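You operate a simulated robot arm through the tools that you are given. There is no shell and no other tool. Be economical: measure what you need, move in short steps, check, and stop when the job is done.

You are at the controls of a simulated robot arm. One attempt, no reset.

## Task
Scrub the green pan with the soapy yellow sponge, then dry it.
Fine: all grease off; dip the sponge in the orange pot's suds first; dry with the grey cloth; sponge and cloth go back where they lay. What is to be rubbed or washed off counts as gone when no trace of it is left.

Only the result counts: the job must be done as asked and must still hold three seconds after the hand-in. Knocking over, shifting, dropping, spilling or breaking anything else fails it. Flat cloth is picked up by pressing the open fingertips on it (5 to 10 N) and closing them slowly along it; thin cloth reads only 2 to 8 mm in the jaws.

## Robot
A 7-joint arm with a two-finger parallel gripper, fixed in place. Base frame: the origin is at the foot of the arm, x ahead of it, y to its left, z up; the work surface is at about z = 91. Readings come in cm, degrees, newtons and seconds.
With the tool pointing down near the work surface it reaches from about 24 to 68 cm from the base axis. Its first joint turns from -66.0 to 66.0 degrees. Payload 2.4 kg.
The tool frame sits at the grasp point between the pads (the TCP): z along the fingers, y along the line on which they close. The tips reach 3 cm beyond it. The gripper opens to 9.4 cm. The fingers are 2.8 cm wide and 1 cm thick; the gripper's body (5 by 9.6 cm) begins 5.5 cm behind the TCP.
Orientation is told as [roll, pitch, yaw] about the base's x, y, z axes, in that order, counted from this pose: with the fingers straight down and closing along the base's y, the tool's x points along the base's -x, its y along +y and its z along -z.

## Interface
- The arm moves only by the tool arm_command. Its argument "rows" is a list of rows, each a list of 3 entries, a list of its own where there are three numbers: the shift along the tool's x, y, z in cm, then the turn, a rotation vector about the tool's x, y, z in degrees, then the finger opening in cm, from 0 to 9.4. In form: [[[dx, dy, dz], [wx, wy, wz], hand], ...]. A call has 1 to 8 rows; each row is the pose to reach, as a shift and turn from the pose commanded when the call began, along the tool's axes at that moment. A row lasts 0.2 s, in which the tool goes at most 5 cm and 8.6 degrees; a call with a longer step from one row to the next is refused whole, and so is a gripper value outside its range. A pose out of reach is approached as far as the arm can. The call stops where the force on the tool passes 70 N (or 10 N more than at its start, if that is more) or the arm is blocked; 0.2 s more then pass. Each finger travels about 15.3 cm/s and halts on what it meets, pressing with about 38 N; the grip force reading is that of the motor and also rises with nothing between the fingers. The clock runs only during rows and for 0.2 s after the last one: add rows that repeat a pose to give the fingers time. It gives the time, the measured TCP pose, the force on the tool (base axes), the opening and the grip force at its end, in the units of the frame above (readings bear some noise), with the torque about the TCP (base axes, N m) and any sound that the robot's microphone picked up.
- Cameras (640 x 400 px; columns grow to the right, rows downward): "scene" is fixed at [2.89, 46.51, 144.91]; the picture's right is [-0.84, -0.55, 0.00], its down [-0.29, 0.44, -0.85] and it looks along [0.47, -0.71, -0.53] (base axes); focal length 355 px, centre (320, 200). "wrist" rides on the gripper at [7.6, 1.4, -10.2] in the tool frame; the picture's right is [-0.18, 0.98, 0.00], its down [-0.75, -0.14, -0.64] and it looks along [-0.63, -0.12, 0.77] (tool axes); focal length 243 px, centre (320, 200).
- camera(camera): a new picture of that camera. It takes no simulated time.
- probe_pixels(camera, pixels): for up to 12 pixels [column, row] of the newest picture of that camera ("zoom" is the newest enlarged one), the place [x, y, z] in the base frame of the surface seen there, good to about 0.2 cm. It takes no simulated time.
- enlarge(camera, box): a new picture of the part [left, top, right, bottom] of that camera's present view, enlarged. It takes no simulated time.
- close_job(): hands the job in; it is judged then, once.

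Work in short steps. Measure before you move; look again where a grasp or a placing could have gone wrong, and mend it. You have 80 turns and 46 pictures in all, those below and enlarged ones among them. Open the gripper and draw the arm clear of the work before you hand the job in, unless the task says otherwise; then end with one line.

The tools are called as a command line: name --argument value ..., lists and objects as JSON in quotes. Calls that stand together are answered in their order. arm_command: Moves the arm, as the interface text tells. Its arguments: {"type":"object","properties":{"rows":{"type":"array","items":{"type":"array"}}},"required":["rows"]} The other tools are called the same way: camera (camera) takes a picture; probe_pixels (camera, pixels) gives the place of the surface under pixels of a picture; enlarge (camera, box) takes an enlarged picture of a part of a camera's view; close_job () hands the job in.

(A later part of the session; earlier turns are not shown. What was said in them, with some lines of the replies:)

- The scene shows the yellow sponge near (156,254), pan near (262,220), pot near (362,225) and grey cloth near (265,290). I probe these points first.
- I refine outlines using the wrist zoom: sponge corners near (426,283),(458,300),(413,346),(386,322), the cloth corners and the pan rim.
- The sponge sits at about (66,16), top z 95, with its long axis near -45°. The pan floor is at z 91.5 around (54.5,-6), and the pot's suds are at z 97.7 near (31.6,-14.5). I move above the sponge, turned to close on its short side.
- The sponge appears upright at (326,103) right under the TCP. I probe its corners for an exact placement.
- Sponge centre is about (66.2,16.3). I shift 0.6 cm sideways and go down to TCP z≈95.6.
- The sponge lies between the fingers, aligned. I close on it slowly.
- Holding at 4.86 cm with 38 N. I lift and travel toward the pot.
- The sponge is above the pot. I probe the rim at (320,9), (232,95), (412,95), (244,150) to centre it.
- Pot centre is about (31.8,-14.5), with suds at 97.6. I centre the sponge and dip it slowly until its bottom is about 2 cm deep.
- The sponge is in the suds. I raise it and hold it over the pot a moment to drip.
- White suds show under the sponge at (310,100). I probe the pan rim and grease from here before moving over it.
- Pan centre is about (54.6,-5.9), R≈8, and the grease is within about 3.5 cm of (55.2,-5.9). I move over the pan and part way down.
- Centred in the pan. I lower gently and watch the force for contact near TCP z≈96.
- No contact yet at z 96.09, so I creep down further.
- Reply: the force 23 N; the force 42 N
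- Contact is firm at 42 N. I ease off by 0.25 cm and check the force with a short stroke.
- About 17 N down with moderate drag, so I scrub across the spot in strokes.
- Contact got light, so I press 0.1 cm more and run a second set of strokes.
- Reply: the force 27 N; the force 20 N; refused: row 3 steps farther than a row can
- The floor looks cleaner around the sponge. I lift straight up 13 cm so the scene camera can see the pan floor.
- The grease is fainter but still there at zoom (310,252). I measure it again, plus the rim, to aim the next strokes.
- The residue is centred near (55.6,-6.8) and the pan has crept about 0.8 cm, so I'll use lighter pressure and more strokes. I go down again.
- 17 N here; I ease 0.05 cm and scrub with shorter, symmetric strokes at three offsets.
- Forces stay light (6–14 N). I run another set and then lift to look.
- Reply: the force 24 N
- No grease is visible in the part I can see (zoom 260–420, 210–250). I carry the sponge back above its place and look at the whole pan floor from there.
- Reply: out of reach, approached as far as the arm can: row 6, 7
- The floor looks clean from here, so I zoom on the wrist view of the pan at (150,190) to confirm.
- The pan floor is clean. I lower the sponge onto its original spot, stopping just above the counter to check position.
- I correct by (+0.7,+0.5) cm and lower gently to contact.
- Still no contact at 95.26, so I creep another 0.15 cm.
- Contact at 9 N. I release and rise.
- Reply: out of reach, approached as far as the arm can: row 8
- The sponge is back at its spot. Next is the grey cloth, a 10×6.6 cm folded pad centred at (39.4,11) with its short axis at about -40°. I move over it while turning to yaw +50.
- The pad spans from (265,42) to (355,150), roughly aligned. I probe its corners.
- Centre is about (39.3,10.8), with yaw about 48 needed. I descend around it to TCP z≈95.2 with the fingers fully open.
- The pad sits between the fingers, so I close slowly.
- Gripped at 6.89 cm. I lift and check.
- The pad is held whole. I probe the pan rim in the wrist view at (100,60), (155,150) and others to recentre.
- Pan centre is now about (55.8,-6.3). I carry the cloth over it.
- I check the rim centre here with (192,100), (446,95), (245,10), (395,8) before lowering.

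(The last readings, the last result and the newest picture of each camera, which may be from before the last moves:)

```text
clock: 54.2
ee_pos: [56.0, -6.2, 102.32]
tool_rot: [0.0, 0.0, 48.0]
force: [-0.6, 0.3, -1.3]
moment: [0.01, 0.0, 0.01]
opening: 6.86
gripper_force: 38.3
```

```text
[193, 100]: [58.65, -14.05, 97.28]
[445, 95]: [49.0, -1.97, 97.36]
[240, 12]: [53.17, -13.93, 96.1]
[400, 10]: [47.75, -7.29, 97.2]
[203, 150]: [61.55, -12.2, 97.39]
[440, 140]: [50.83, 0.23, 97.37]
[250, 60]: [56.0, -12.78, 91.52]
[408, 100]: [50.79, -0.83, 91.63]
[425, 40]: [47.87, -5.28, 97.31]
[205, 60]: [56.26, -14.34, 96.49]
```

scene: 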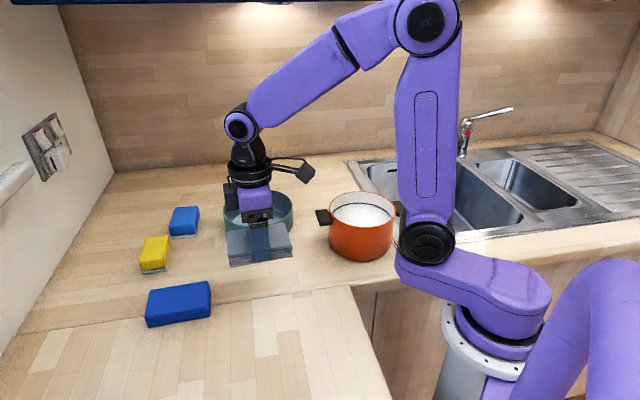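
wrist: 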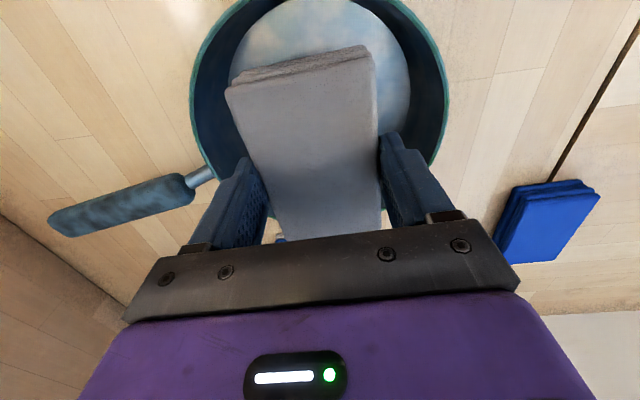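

Centred within 0.2 cm. I lower toward contact at about TCP z 95.9.

arm_command --rows '[[[0, 0, 2], [0, 0, 0], 5], [[0, 0, 4], [0, 0, 0], 5], [[0, 0, 5.5], [0, 0, 0], 5], [[0, 0, 6.1], [0, 0, 0], 5], [[0, 0, 6.3], [0, 0, 0], 5], [[0, 0, 6.3], [0, 0, 0], 5]]'

arm_command --rows '[[[0, 0, 0.1], [0, 0, 0], 5], [[0, 0, 0.15], [0, 0, 0], 5], [[0, 0, 0.15], [0, 0, 0], 5]]'

```text
clock: 55.6
ee_pos: [55.85, -6.3, 96.0]
tool_rot: [0.0, 0.0, 48.1]
force: [0.2, 0.4, -0.1]
moment: [0.0, -0.06, 0.0]
opening: 6.88
gripper_force: 37.9
```

```text
clock: 56.4
ee_pos: [55.93, -6.24, 95.72]
tool_rot: [0.0, 0.0, 48.0]
force: [-0.5, 0.7, -0.2]
moment: [0.0, -0.01, 0.0]
opening: 6.89
gripper_force: 37.8
```

No contact yet at 95.72, so I creep further.

arm_command --rows '[[[0, 0, 0.1], [0, 0, 0], 5], [[0, 0, 0.15], [0, 0, 0], 5], [[0, 0, 0.15], [0, 0, 0], 5]]'

arm_command --rows '[[[0, 0, 0.05], [0, 0, 0], 5], [[0, 0, 0.1], [0, 0, 0], 5], [[0, 0, 0.1], [0, 0, 0], 5]]'

```text
clock: 57.2
ee_pos: [55.85, -6.15, 95.87]
tool_rot: [-0.1, -0.2, 48.2]
force: [-0.6, 3.7, 12.1]
moment: [0.06, 0.26, 0.01]
opening: 6.9
gripper_force: 38.2
```

```text
clock: 58.0
ee_pos: [55.92, -6.27, 95.71]
tool_rot: [-0.2, -0.2, 48.0]
force: [-0.3, 3.4, 30.8]
moment: [0.17, 0.48, 0.06]
opening: 6.92
gripper_force: 37.9
```

Contact is made. I ease to about 14 N and wipe with strokes within ±1.3 cm.

arm_command --rows '[[[0, 0, -0.13], [0, 0, 0], 5], [[0, 1.3, -0.13], [0, 0, 0], 5], [[0, 0, -0.13], [0, 0, 0], 5], [[0, -1.3, -0.13], [0, 0, 0], 5], [[0, 0, -0.13], [0, 0, 0], 5], [[0, 1.3, -0.13], [0, 0, 0], 5], [[0.9, 0.4, -0.13], [0, 0, 0], 5], [[0.9, -0.8, -0.13], [0, 0, 0], 5]]'

arm_command --rows '[[[-0.9, 0, 0], [0, 0, 0], 5], [[-1.8, 0.2, 0], [0, 0, 0], 5], [[-1.8, 1.5, 0], [0, 0, 0], 5], [[-0.9, 1.8, 0], [0, 0, 0], 5], [[0, 1.5, 0], [0, 0, 0], 5], [[0, 0.2, 0], [0, 0, 0], 5], [[-0.9, -0.5, 0], [0, 0, 0], 5], [[-0.9, 0.8, 0], [0, 0, 0], 5]]'

```text
clock: 59.8
ee_pos: [55.59, -7.38, 95.53]
tool_rot: [0.1, 0.0, 48.2]
force: [-9.0, 9.5, 28.6]
moment: [0.43, 0.44, -0.12]
opening: 6.88
gripper_force: 37.9
```

```text
clock: 61.6
ee_pos: [55.73, -6.36, 95.66]
tool_rot: [0.0, 0.1, 48.0]
force: [1.8, -2.9, 6.0]
moment: [-0.01, -0.04, -0.02]
opening: 6.89
gripper_force: 37.5
```

Wiping went on at 6–28 N. I repeat one more set, then lift to inspect the floor.

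arm_command --rows '[[[0, 1.2, 0.03], [0, 0, 0], 5], [[0, 0, 0.03], [0, 0, 0], 5], [[0, -1.2, 0.03], [0, 0, 0], 5], [[-0.9, -0.8, 0.03], [0, 0, 0], 5], [[-0.9, 0.6, 0.03], [0, 0, 0], 5], [[0.9, 0.6, 0.03], [0, 0, 0], 5], [[0.9, -0.6, 0.03], [0, 0, 0], 5], [[0, 0, 0.03], [0, 0, 0], 5]]'

arm_command --rows '[[[0, 0, -2], [0, 0, 0], 5], [[0, 0, -6], [0, 0, 0], 5], [[0, 0, -10], [0, 0, 0], 5], [[0, 0, -13], [0, 0, 0], 5], [[0, 0, -13], [0, 0, 0], 5]]'

enlarge --camera "scene" --box '[210, 170, 310, 250]'

camera --camera "wrist"

```text
clock: 63.4
ee_pos: [55.88, -6.42, 95.64]
tool_rot: [-0.2, 0.1, 47.9]
force: [-0.1, -6.6, 13.4]
moment: [-0.1, 0.46, 0.2]
opening: 6.87
gripper_force: 38.5
```

```text
clock: 64.6
ee_pos: [55.83, -6.3, 108.76]
tool_rot: [0.0, 0.0, 48.0]
force: [0.4, 1.4, -0.4]
moment: [0.05, 0.01, 0.0]
opening: 6.89
gripper_force: 38.5
```

```text
5.00 times, centred on (260, 210) of scene
```

zoom: 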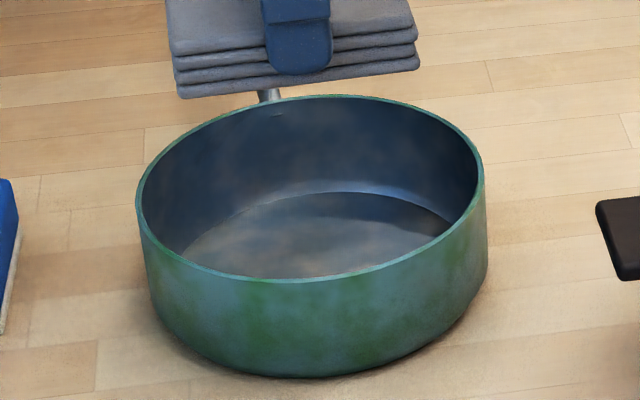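

```text
16 pictures are left
```

wrist: 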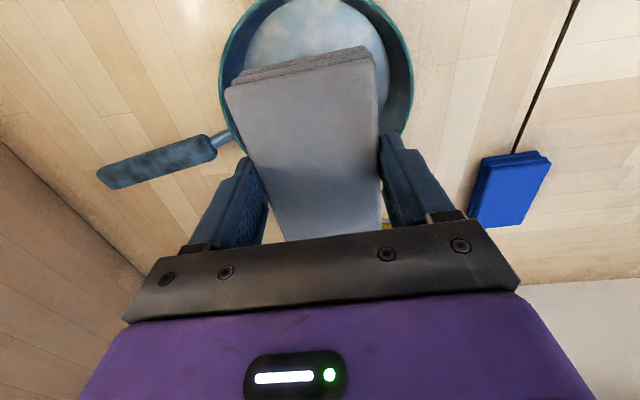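

Wetness isn't obvious either way, so I do a second pass with the pad turned 90° to cover the rest of the floor. I turn here above the pan first.

arm_command --rows '[[[0, 0, 0], [0, 0, 8.5], 5], [[0, 0, 0], [0, 0, 17], 5], [[0, 0, 0], [0, 0, 25.5], 5], [[0, 0, 0], [0, 0, 34], 5], [[0, 0, 0], [0, 0, 42.5], 5], [[0, 0, 0], [0, 0, 51], 5], [[0, 0, 0], [0, 0, 59.5], 5], [[0, 0, 0], [0, 0, 68], 5]]'

arm_command --rows '[[[0, 0, 0], [0, 0, 8], 5], [[0, 0, 0], [0, 0, 16], 5], [[0, 0, 0], [0, 0, 22], 5], [[0, 0, 4], [0, 0, 22], 5], [[0, 0, 8], [0, 0, 22], 5], [[0, 0, 11.5], [0, 0, 22], 5], [[0, 0, 12.7], [0, 0, 22], 5], [[0, 0, 12.7], [0, 0, 22], 5]]'

```text
clock: 66.4
ee_pos: [55.84, -6.4, 108.59]
tool_rot: [0.0, -0.1, -20.1]
force: [0.4, -0.9, 0.2]
moment: [-0.03, -0.03, -0.01]
opening: 6.89
gripper_force: 38.0
```

```text
clock: 68.2
ee_pos: [55.84, -6.45, 95.86]
tool_rot: [0.0, -0.1, -41.9]
force: [0.5, 0.3, -0.1]
moment: [0.0, 0.0, 0.01]
opening: 6.88
gripper_force: 38.2
```

I press 0.2 cm and wipe in this orientation.

arm_command --rows '[[[0, 0, 0.1], [0, 0, 0], 5], [[0, 0, 0.2], [0, 0, 0], 5], [[0, 0, 0.2], [0, 0, 0], 5]]'

arm_command --rows '[[[0, 1.3, 0], [0, 0, 0], 5], [[0, 0, 0], [0, 0, 0], 5], [[0, -1.3, 0], [0, 0, 0], 5], [[-0.9, -0.8, 0], [0, 0, 0], 5], [[-0.9, 0.6, 0], [0, 0, 0], 5], [[0.9, 0.6, 0], [0, 0, 0], 5], [[0.9, -0.6, 0], [0, 0, 0], 5], [[0, 0, 0], [0, 0, 0], 5]]'

arm_command --rows '[[[0, 1.3, 0.05], [0, 0, 0], 5], [[0, 0, 0.05], [0, 0, 0], 5], [[0, -1.3, 0.05], [0, 0, 0], 5], [[-0.9, -0.8, 0.05], [0, 0, 0], 5], [[-0.9, 0.6, 0.05], [0, 0, 0], 5], [[0.9, 0.6, 0.05], [0, 0, 0], 5], [[0.9, -0.6, 0.05], [0, 0, 0], 5], [[0, 0, 0.05], [0, 0, 0], 5]]'

```text
clock: 69.0
ee_pos: [55.86, -6.42, 95.66]
tool_rot: [0.0, 0.0, -42.1]
force: [0.5, 0.1, -0.6]
moment: [0.03, -0.01, -0.01]
opening: 6.89
gripper_force: 38.1
```

```text
clock: 70.8
ee_pos: [55.76, -6.47, 95.54]
tool_rot: [0.1, 0.0, -42.1]
force: [-1.9, -0.5, 1.8]
moment: [-0.01, -0.02, 0.0]
opening: 6.88
gripper_force: 38.0
```

```text
clock: 72.6
ee_pos: [55.78, -6.37, 95.72]
tool_rot: [-0.1, 0.1, -42.0]
force: [-1.9, 0.1, 4.0]
moment: [-0.09, -0.14, -0.04]
opening: 6.87
gripper_force: 37.9
```

Pressure was only 2–4 N, so I press 0.1 cm more and repeat.

arm_command --rows '[[[0, 0, 0.1], [0, 0, 0], 5], [[0, 1.3, 0.1], [0, 0, 0], 5], [[0, -0.1, 0.1], [0, 0, 0], 5], [[0, -1.4, 0.1], [0, 0, 0], 5], [[-0.9, -0.8, 0.1], [0, 0, 0], 5], [[-0.9, 0.7, 0.1], [0, 0, 0], 5], [[0.9, 0.7, 0.1], [0, 0, 0], 5], [[0.9, -0.6, 0.1], [0, 0, 0], 5]]'

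arm_command --rows '[[[-0.9, 0.6, 0], [0, 0, 0], 5], [[-0.9, 1.9, 0], [0, 0, 0], 5], [[-0.9, 0.5, 0], [0, 0, 0], 5], [[-0.9, -0.7, 0], [0, 0, 0], 5], [[-0.9, 0.6, 0], [0, 0, 0], 5], [[-0.9, 0.6, -3], [0, 0, 0], 5], [[-0.9, 0.6, -7], [0, 0, 0], 5], [[-0.9, 0.6, -10], [0, 0, 0], 5]]'

arm_command --rows '[[[0, 0, -3], [0, 0, -8.5], 5], [[0, 0, -3], [0, 0, -17], 5], [[0, 0, -3], [0, 0, -25.5], 5], [[0, 0, -3], [0, 0, -34], 5], [[0, 0, -3], [0, 0, -42], 5], [[0, 0, -3], [0, 0, -42], 5]]'

enlarge --camera "scene" --box '[210, 170, 310, 250]'

camera --camera "wrist"

```text
clock: 74.4
ee_pos: [54.79, -5.72, 95.64]
tool_rot: [0.2, -0.2, -41.9]
force: [5.6, 9.5, 23.1]
moment: [0.07, 0.22, -0.07]
opening: 6.85
gripper_force: 37.9
```

```text
clock: 76.2
ee_pos: [55.78, -6.49, 105.41]
tool_rot: [0.0, -0.1, -42.0]
force: [0.8, -0.4, 0.0]
moment: [-0.01, -0.01, 0.0]
opening: 6.87
gripper_force: 38.1
```

```text
clock: 77.6
ee_pos: [55.77, -6.32, 108.62]
tool_rot: [0.1, 0.1, 0.1]
force: [1.0, -0.3, -0.1]
moment: [-0.01, -0.02, -0.03]
opening: 6.88
gripper_force: 37.5
```

```text
5.00 times, centred on (260, 210) of scene
```

zoom: 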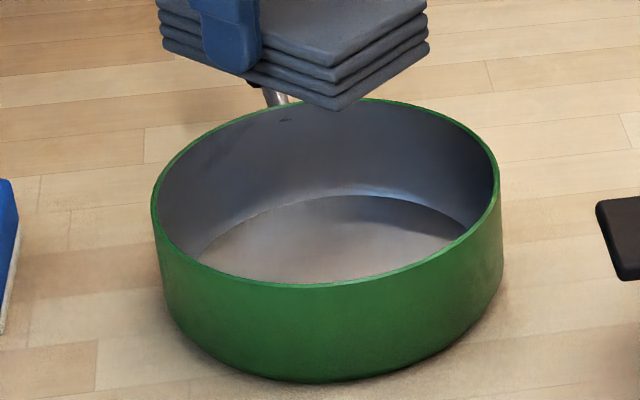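

```text
14 pictures are left
```

wrist: 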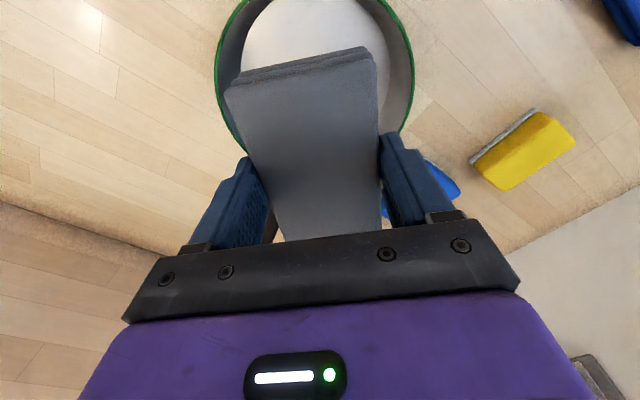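

The wet mottling is gone: the pan now reads plain green and dry, and it's within about 0.4 cm of its start. I carry the cloth back to above (39.4,10.8), yaw 48.

arm_command --rows '[[[2.7, 2.85, 0], [0, 0, -8], 5], [[5.4, 5.7, 0], [0, 0, -16], 5], [[8.2, 8.6, 0], [0, 0, -24], 5], [[10.9, 11.4, 0], [0, 0, -32], 5], [[13.6, 14.3, 0], [0, 0, -40], 5], [[16.4, 17.1, 0], [0, 0, -48], 5], [[16.4, 17.1, 4], [0, 0, -48], 5], [[16.4, 17.1, 8], [0, 0, -48], 5]]'

enlarge --camera "scene" --box '[210, 150, 310, 250]'

camera --camera "wrist"

```text
clock: 79.4
ee_pos: [39.28, 10.89, 100.43]
tool_rot: [0.0, 0.0, 48.1]
force: [0.8, 0.9, -0.4]
moment: [0.02, -0.01, 0.0]
opening: 6.93
gripper_force: 38.1
```

```text
4.00 times, centred on (260, 200) of scene
```

zoom: 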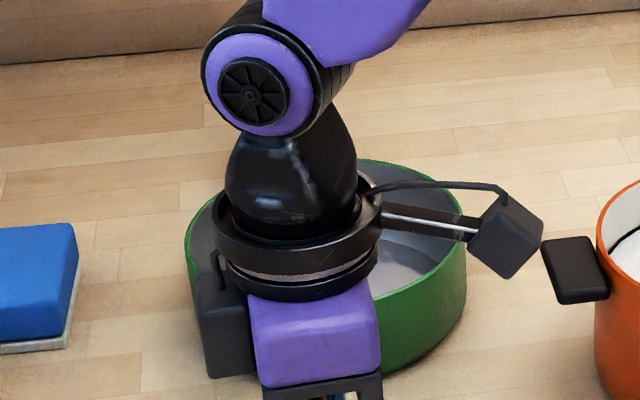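

```text
12 pictures are left
```

wrist: 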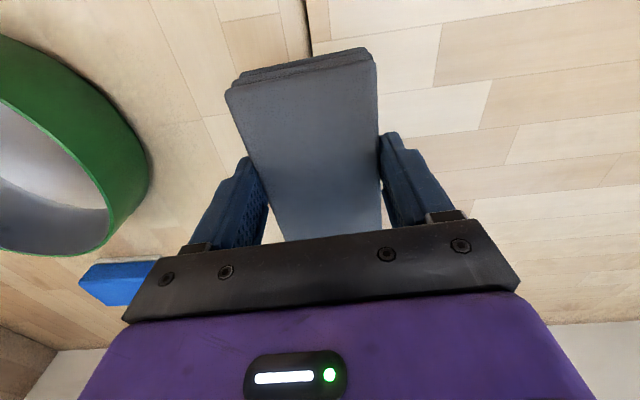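

I lower to just above the counter.

arm_command --rows '[[[0, 0, 2], [0, 0, 0], 5], [[0, 0, 4], [0, 0, 0], 5], [[0, 0, 4.8], [0, 0, 0], 5], [[0, 0, 5.0], [0, 0, 0], 5], [[0, 0, 5.0], [0, 0, 0], 5]]'

arm_command --rows '[[[0, 0, 0.08], [0, 0, 0], 5], [[0, 0, 0.16], [0, 0, 0], 5], [[0, 0, 0.16], [0, 0, 0], 5]]'

```text
clock: 80.6
ee_pos: [39.34, 10.75, 95.64]
tool_rot: [0.0, -0.1, 48.0]
force: [-0.2, -1.2, -1.2]
moment: [-0.02, -0.06, 0.01]
opening: 6.9
gripper_force: 37.9
```

```text
clock: 81.4
ee_pos: [39.39, 10.7, 95.42]
tool_rot: [0.0, 0.1, 48.0]
force: [-0.4, -0.3, -0.8]
moment: [-0.03, -0.02, 0.01]
opening: 6.86
gripper_force: 38.0
```

No contact yet; I creep down further.

arm_command --rows '[[[0, 0, 0.1], [0, 0, 0], 5], [[0, 0, 0.2], [0, 0, 0], 5], [[0, 0, 0.2], [0, 0, 0], 5]]'

arm_command --rows '[[[0, 0, 0.06], [0, 0, 0], 5], [[0, 0, 0.12], [0, 0, 0], 5], [[0, 0, 0.12], [0, 0, 0], 5]]'

```text
clock: 82.2
ee_pos: [39.38, 10.76, 95.33]
tool_rot: [-0.1, 0.1, 48.0]
force: [-0.1, 0.2, 0.0]
moment: [0.0, -0.02, 0.01]
opening: 6.88
gripper_force: 38.1
```

```text
clock: 83.0
ee_pos: [39.44, 10.72, 95.06]
tool_rot: [-0.1, 0.0, 48.0]
force: [-0.2, 0.1, -0.7]
moment: [0.0, 0.01, 0.01]
opening: 6.9
gripper_force: 38.3
```

arm_command --rows '[[[0, 0, 0.06], [0, 0, 0], 5], [[0, 0, 0.12], [0, 0, 0], 5], [[0, 0, 0.12], [0, 0, 0], 5]]'

```text
clock: 83.8
ee_pos: [39.37, 10.67, 95.2]
tool_rot: [0.0, -0.1, 48.1]
force: [-4.7, -3.0, 30.6]
moment: [-0.22, 0.39, 0.09]
opening: 6.88
gripper_force: 37.7
```

Contact is made at 30 N. I ease up a little, release and rise.

arm_command --rows '[[[0, 0, -0.12], [0, 0, 0], 6.9], [[0, 0, -0.12], [0, 0, 0], 7.5], [[0, 0, -0.12], [0, 0, 0], 8.5], [[0, 0, -0.12], [0, 0, 0], 9.4], [[0, 0, -3], [0, 0, 0], 9.4], [[0, 0, -7], [0, 0, 0], 9.4], [[0, 0, -11.5], [0, 0, 0], 9.4], [[0, 0, -16], [0, 0, 0], 9.4]]'

arm_command --rows '[[[4, 0, -2], [0, 0, 0], 9.4], [[8, 0, -4], [0, 0, 0], 9.4], [[8, 0, -8], [0, 0, 0], 9.4], [[8, 0, -12], [0, 0, 0], 9.4], [[8, 0, -12], [0, 0, 0], 9.4]]'

camera --camera "scene"

camera --camera "wrist"

```text
clock: 85.6
ee_pos: [39.31, 10.67, 111.24]
tool_rot: [0.0, 0.0, 47.9]
force: [0.1, 0.3, -0.1]
moment: [-0.02, -0.02, 0.01]
opening: 9.4
gripper_force: 0.0
```

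```text
clock: 86.8
ee_pos: [34.19, 4.78, 123.16]
tool_rot: [0.0, 0.0, 48.0]
force: [1.0, 0.6, -0.8]
moment: [-0.01, 0.0, 0.02]
opening: 9.42
gripper_force: 0.0
```

```text
11 pictures are left
```

scene: 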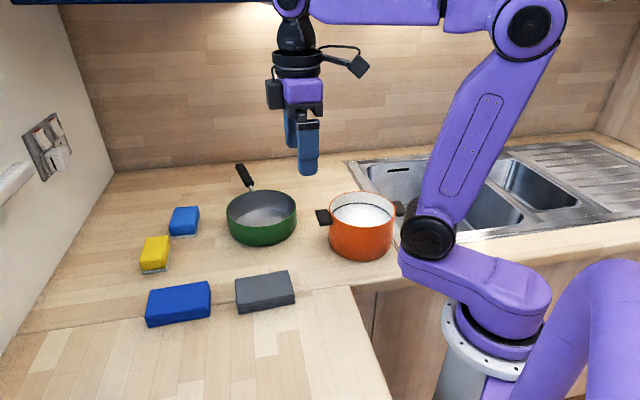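

```text
10 pictures are left
```

wrist: 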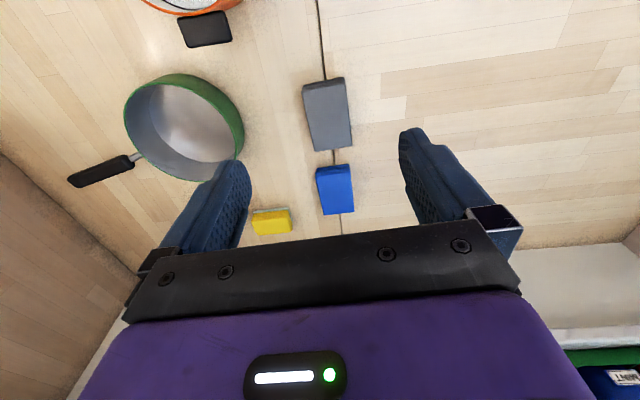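

Everything is in place and the pan looks clean and dry. I do one close check of the pan floor for traces.

enlarge --camera "wrist" --box '[110, 60, 260, 190]'

enlarge --camera "scene" --box '[215, 155, 315, 250]'

enlarge --camera "scene" --box '[120, 150, 420, 340]'

```text
3.08 times, centred on (185, 125) of wrist
```

zoom: 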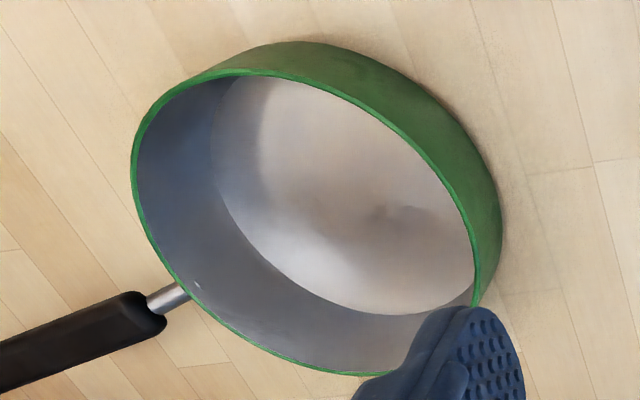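

```text
4.21 times, centred on (265, 202) of scene
```

zoom: 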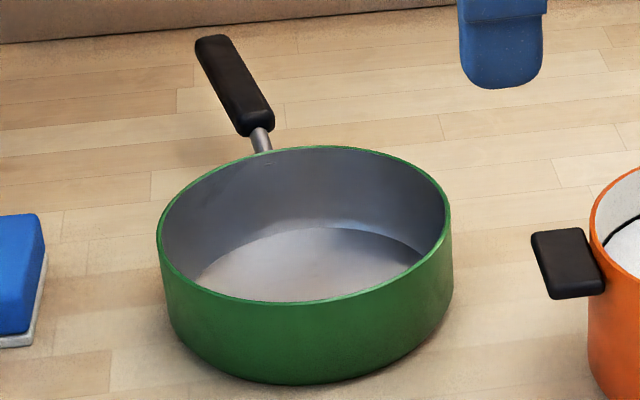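

```text
2.11 times, centred on (270, 245) of scene
```

zoom: 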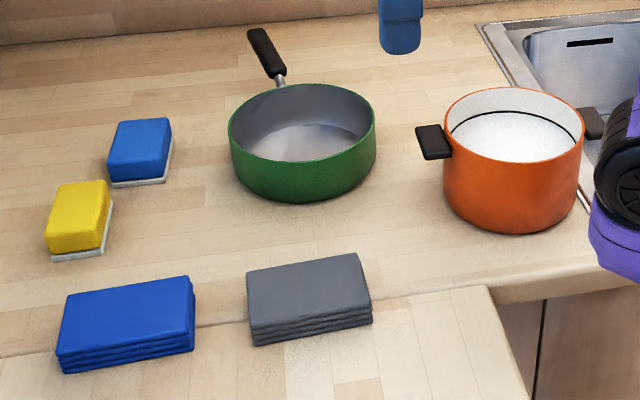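

There's a faint dark mark in the wrist zoom at (400,212), which may be a reflection of the gripper. I probe it and move the camera a bit to see whether it stays put.

enlarge --camera "wrist" --box '[180, 100, 240, 160]'

probe_pixels --camera "wrist" --pixels '[[211, 129], [204, 128], [220, 130]]'

arm_command --rows '[[[2, -4, 0], [0, 0, 0], 9.4], [[4, -8, 0], [0, 0, 0], 9.4], [[4, -8, 0], [0, 0, 0], 9.4]]'

camera --camera "wrist"

```text
6.67 times, centred on (210, 130) of wrist
```

zoom: 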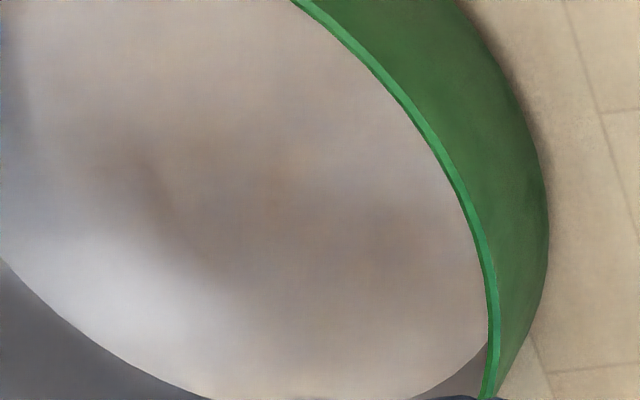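

```text
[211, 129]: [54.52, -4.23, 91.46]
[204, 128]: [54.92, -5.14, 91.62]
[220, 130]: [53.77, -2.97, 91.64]
```

```text
clock: 87.6
ee_pos: [37.33, -3.56, 123.14]
tool_rot: [0.0, 0.1, 48.1]
force: [0.3, 0.0, -0.3]
moment: [-0.02, 0.02, 0.0]
opening: 9.42
gripper_force: 0.0
```

```text
5 pictures are left
```

wrist: 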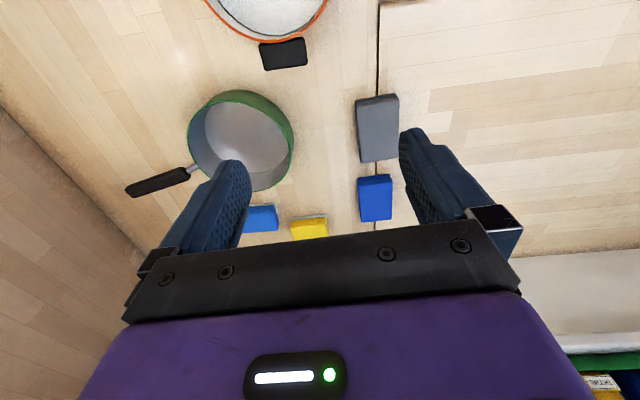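

enlarge --camera "wrist" --box '[180, 85, 300, 195]'

```text
3.64 times, centred on (240, 140) of wrist
```

zoom: 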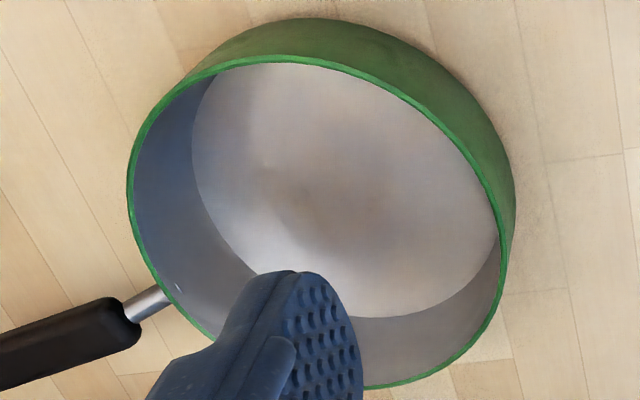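

The smear is diffuse and looks like it moved. I probe it to confirm it is a reflection.

probe_pixels --camera "zoom" --pixels '[[345, 205], [310, 210], [300, 180], [390, 170]]'

```text
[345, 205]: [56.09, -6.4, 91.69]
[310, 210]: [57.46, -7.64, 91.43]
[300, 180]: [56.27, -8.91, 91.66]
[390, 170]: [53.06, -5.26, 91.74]
```

The smear moved with the camera, from (54.5,-4.2) to (56.1,-6.4), so it is only a reflection of the gripper. The pan is clean and dry, the sponge and cloth are back in place, and the arm is clear with the gripper open, so I hand in.

close_job

```text
The job is handed in.
```

The green pan was scrubbed with the suds-dipped yellow sponge until no grease was visible, then dried with the grey cloth; sponge and cloth are back where they lay, but the pan itself ended about 0.4 cm off and turned roughly 12°.
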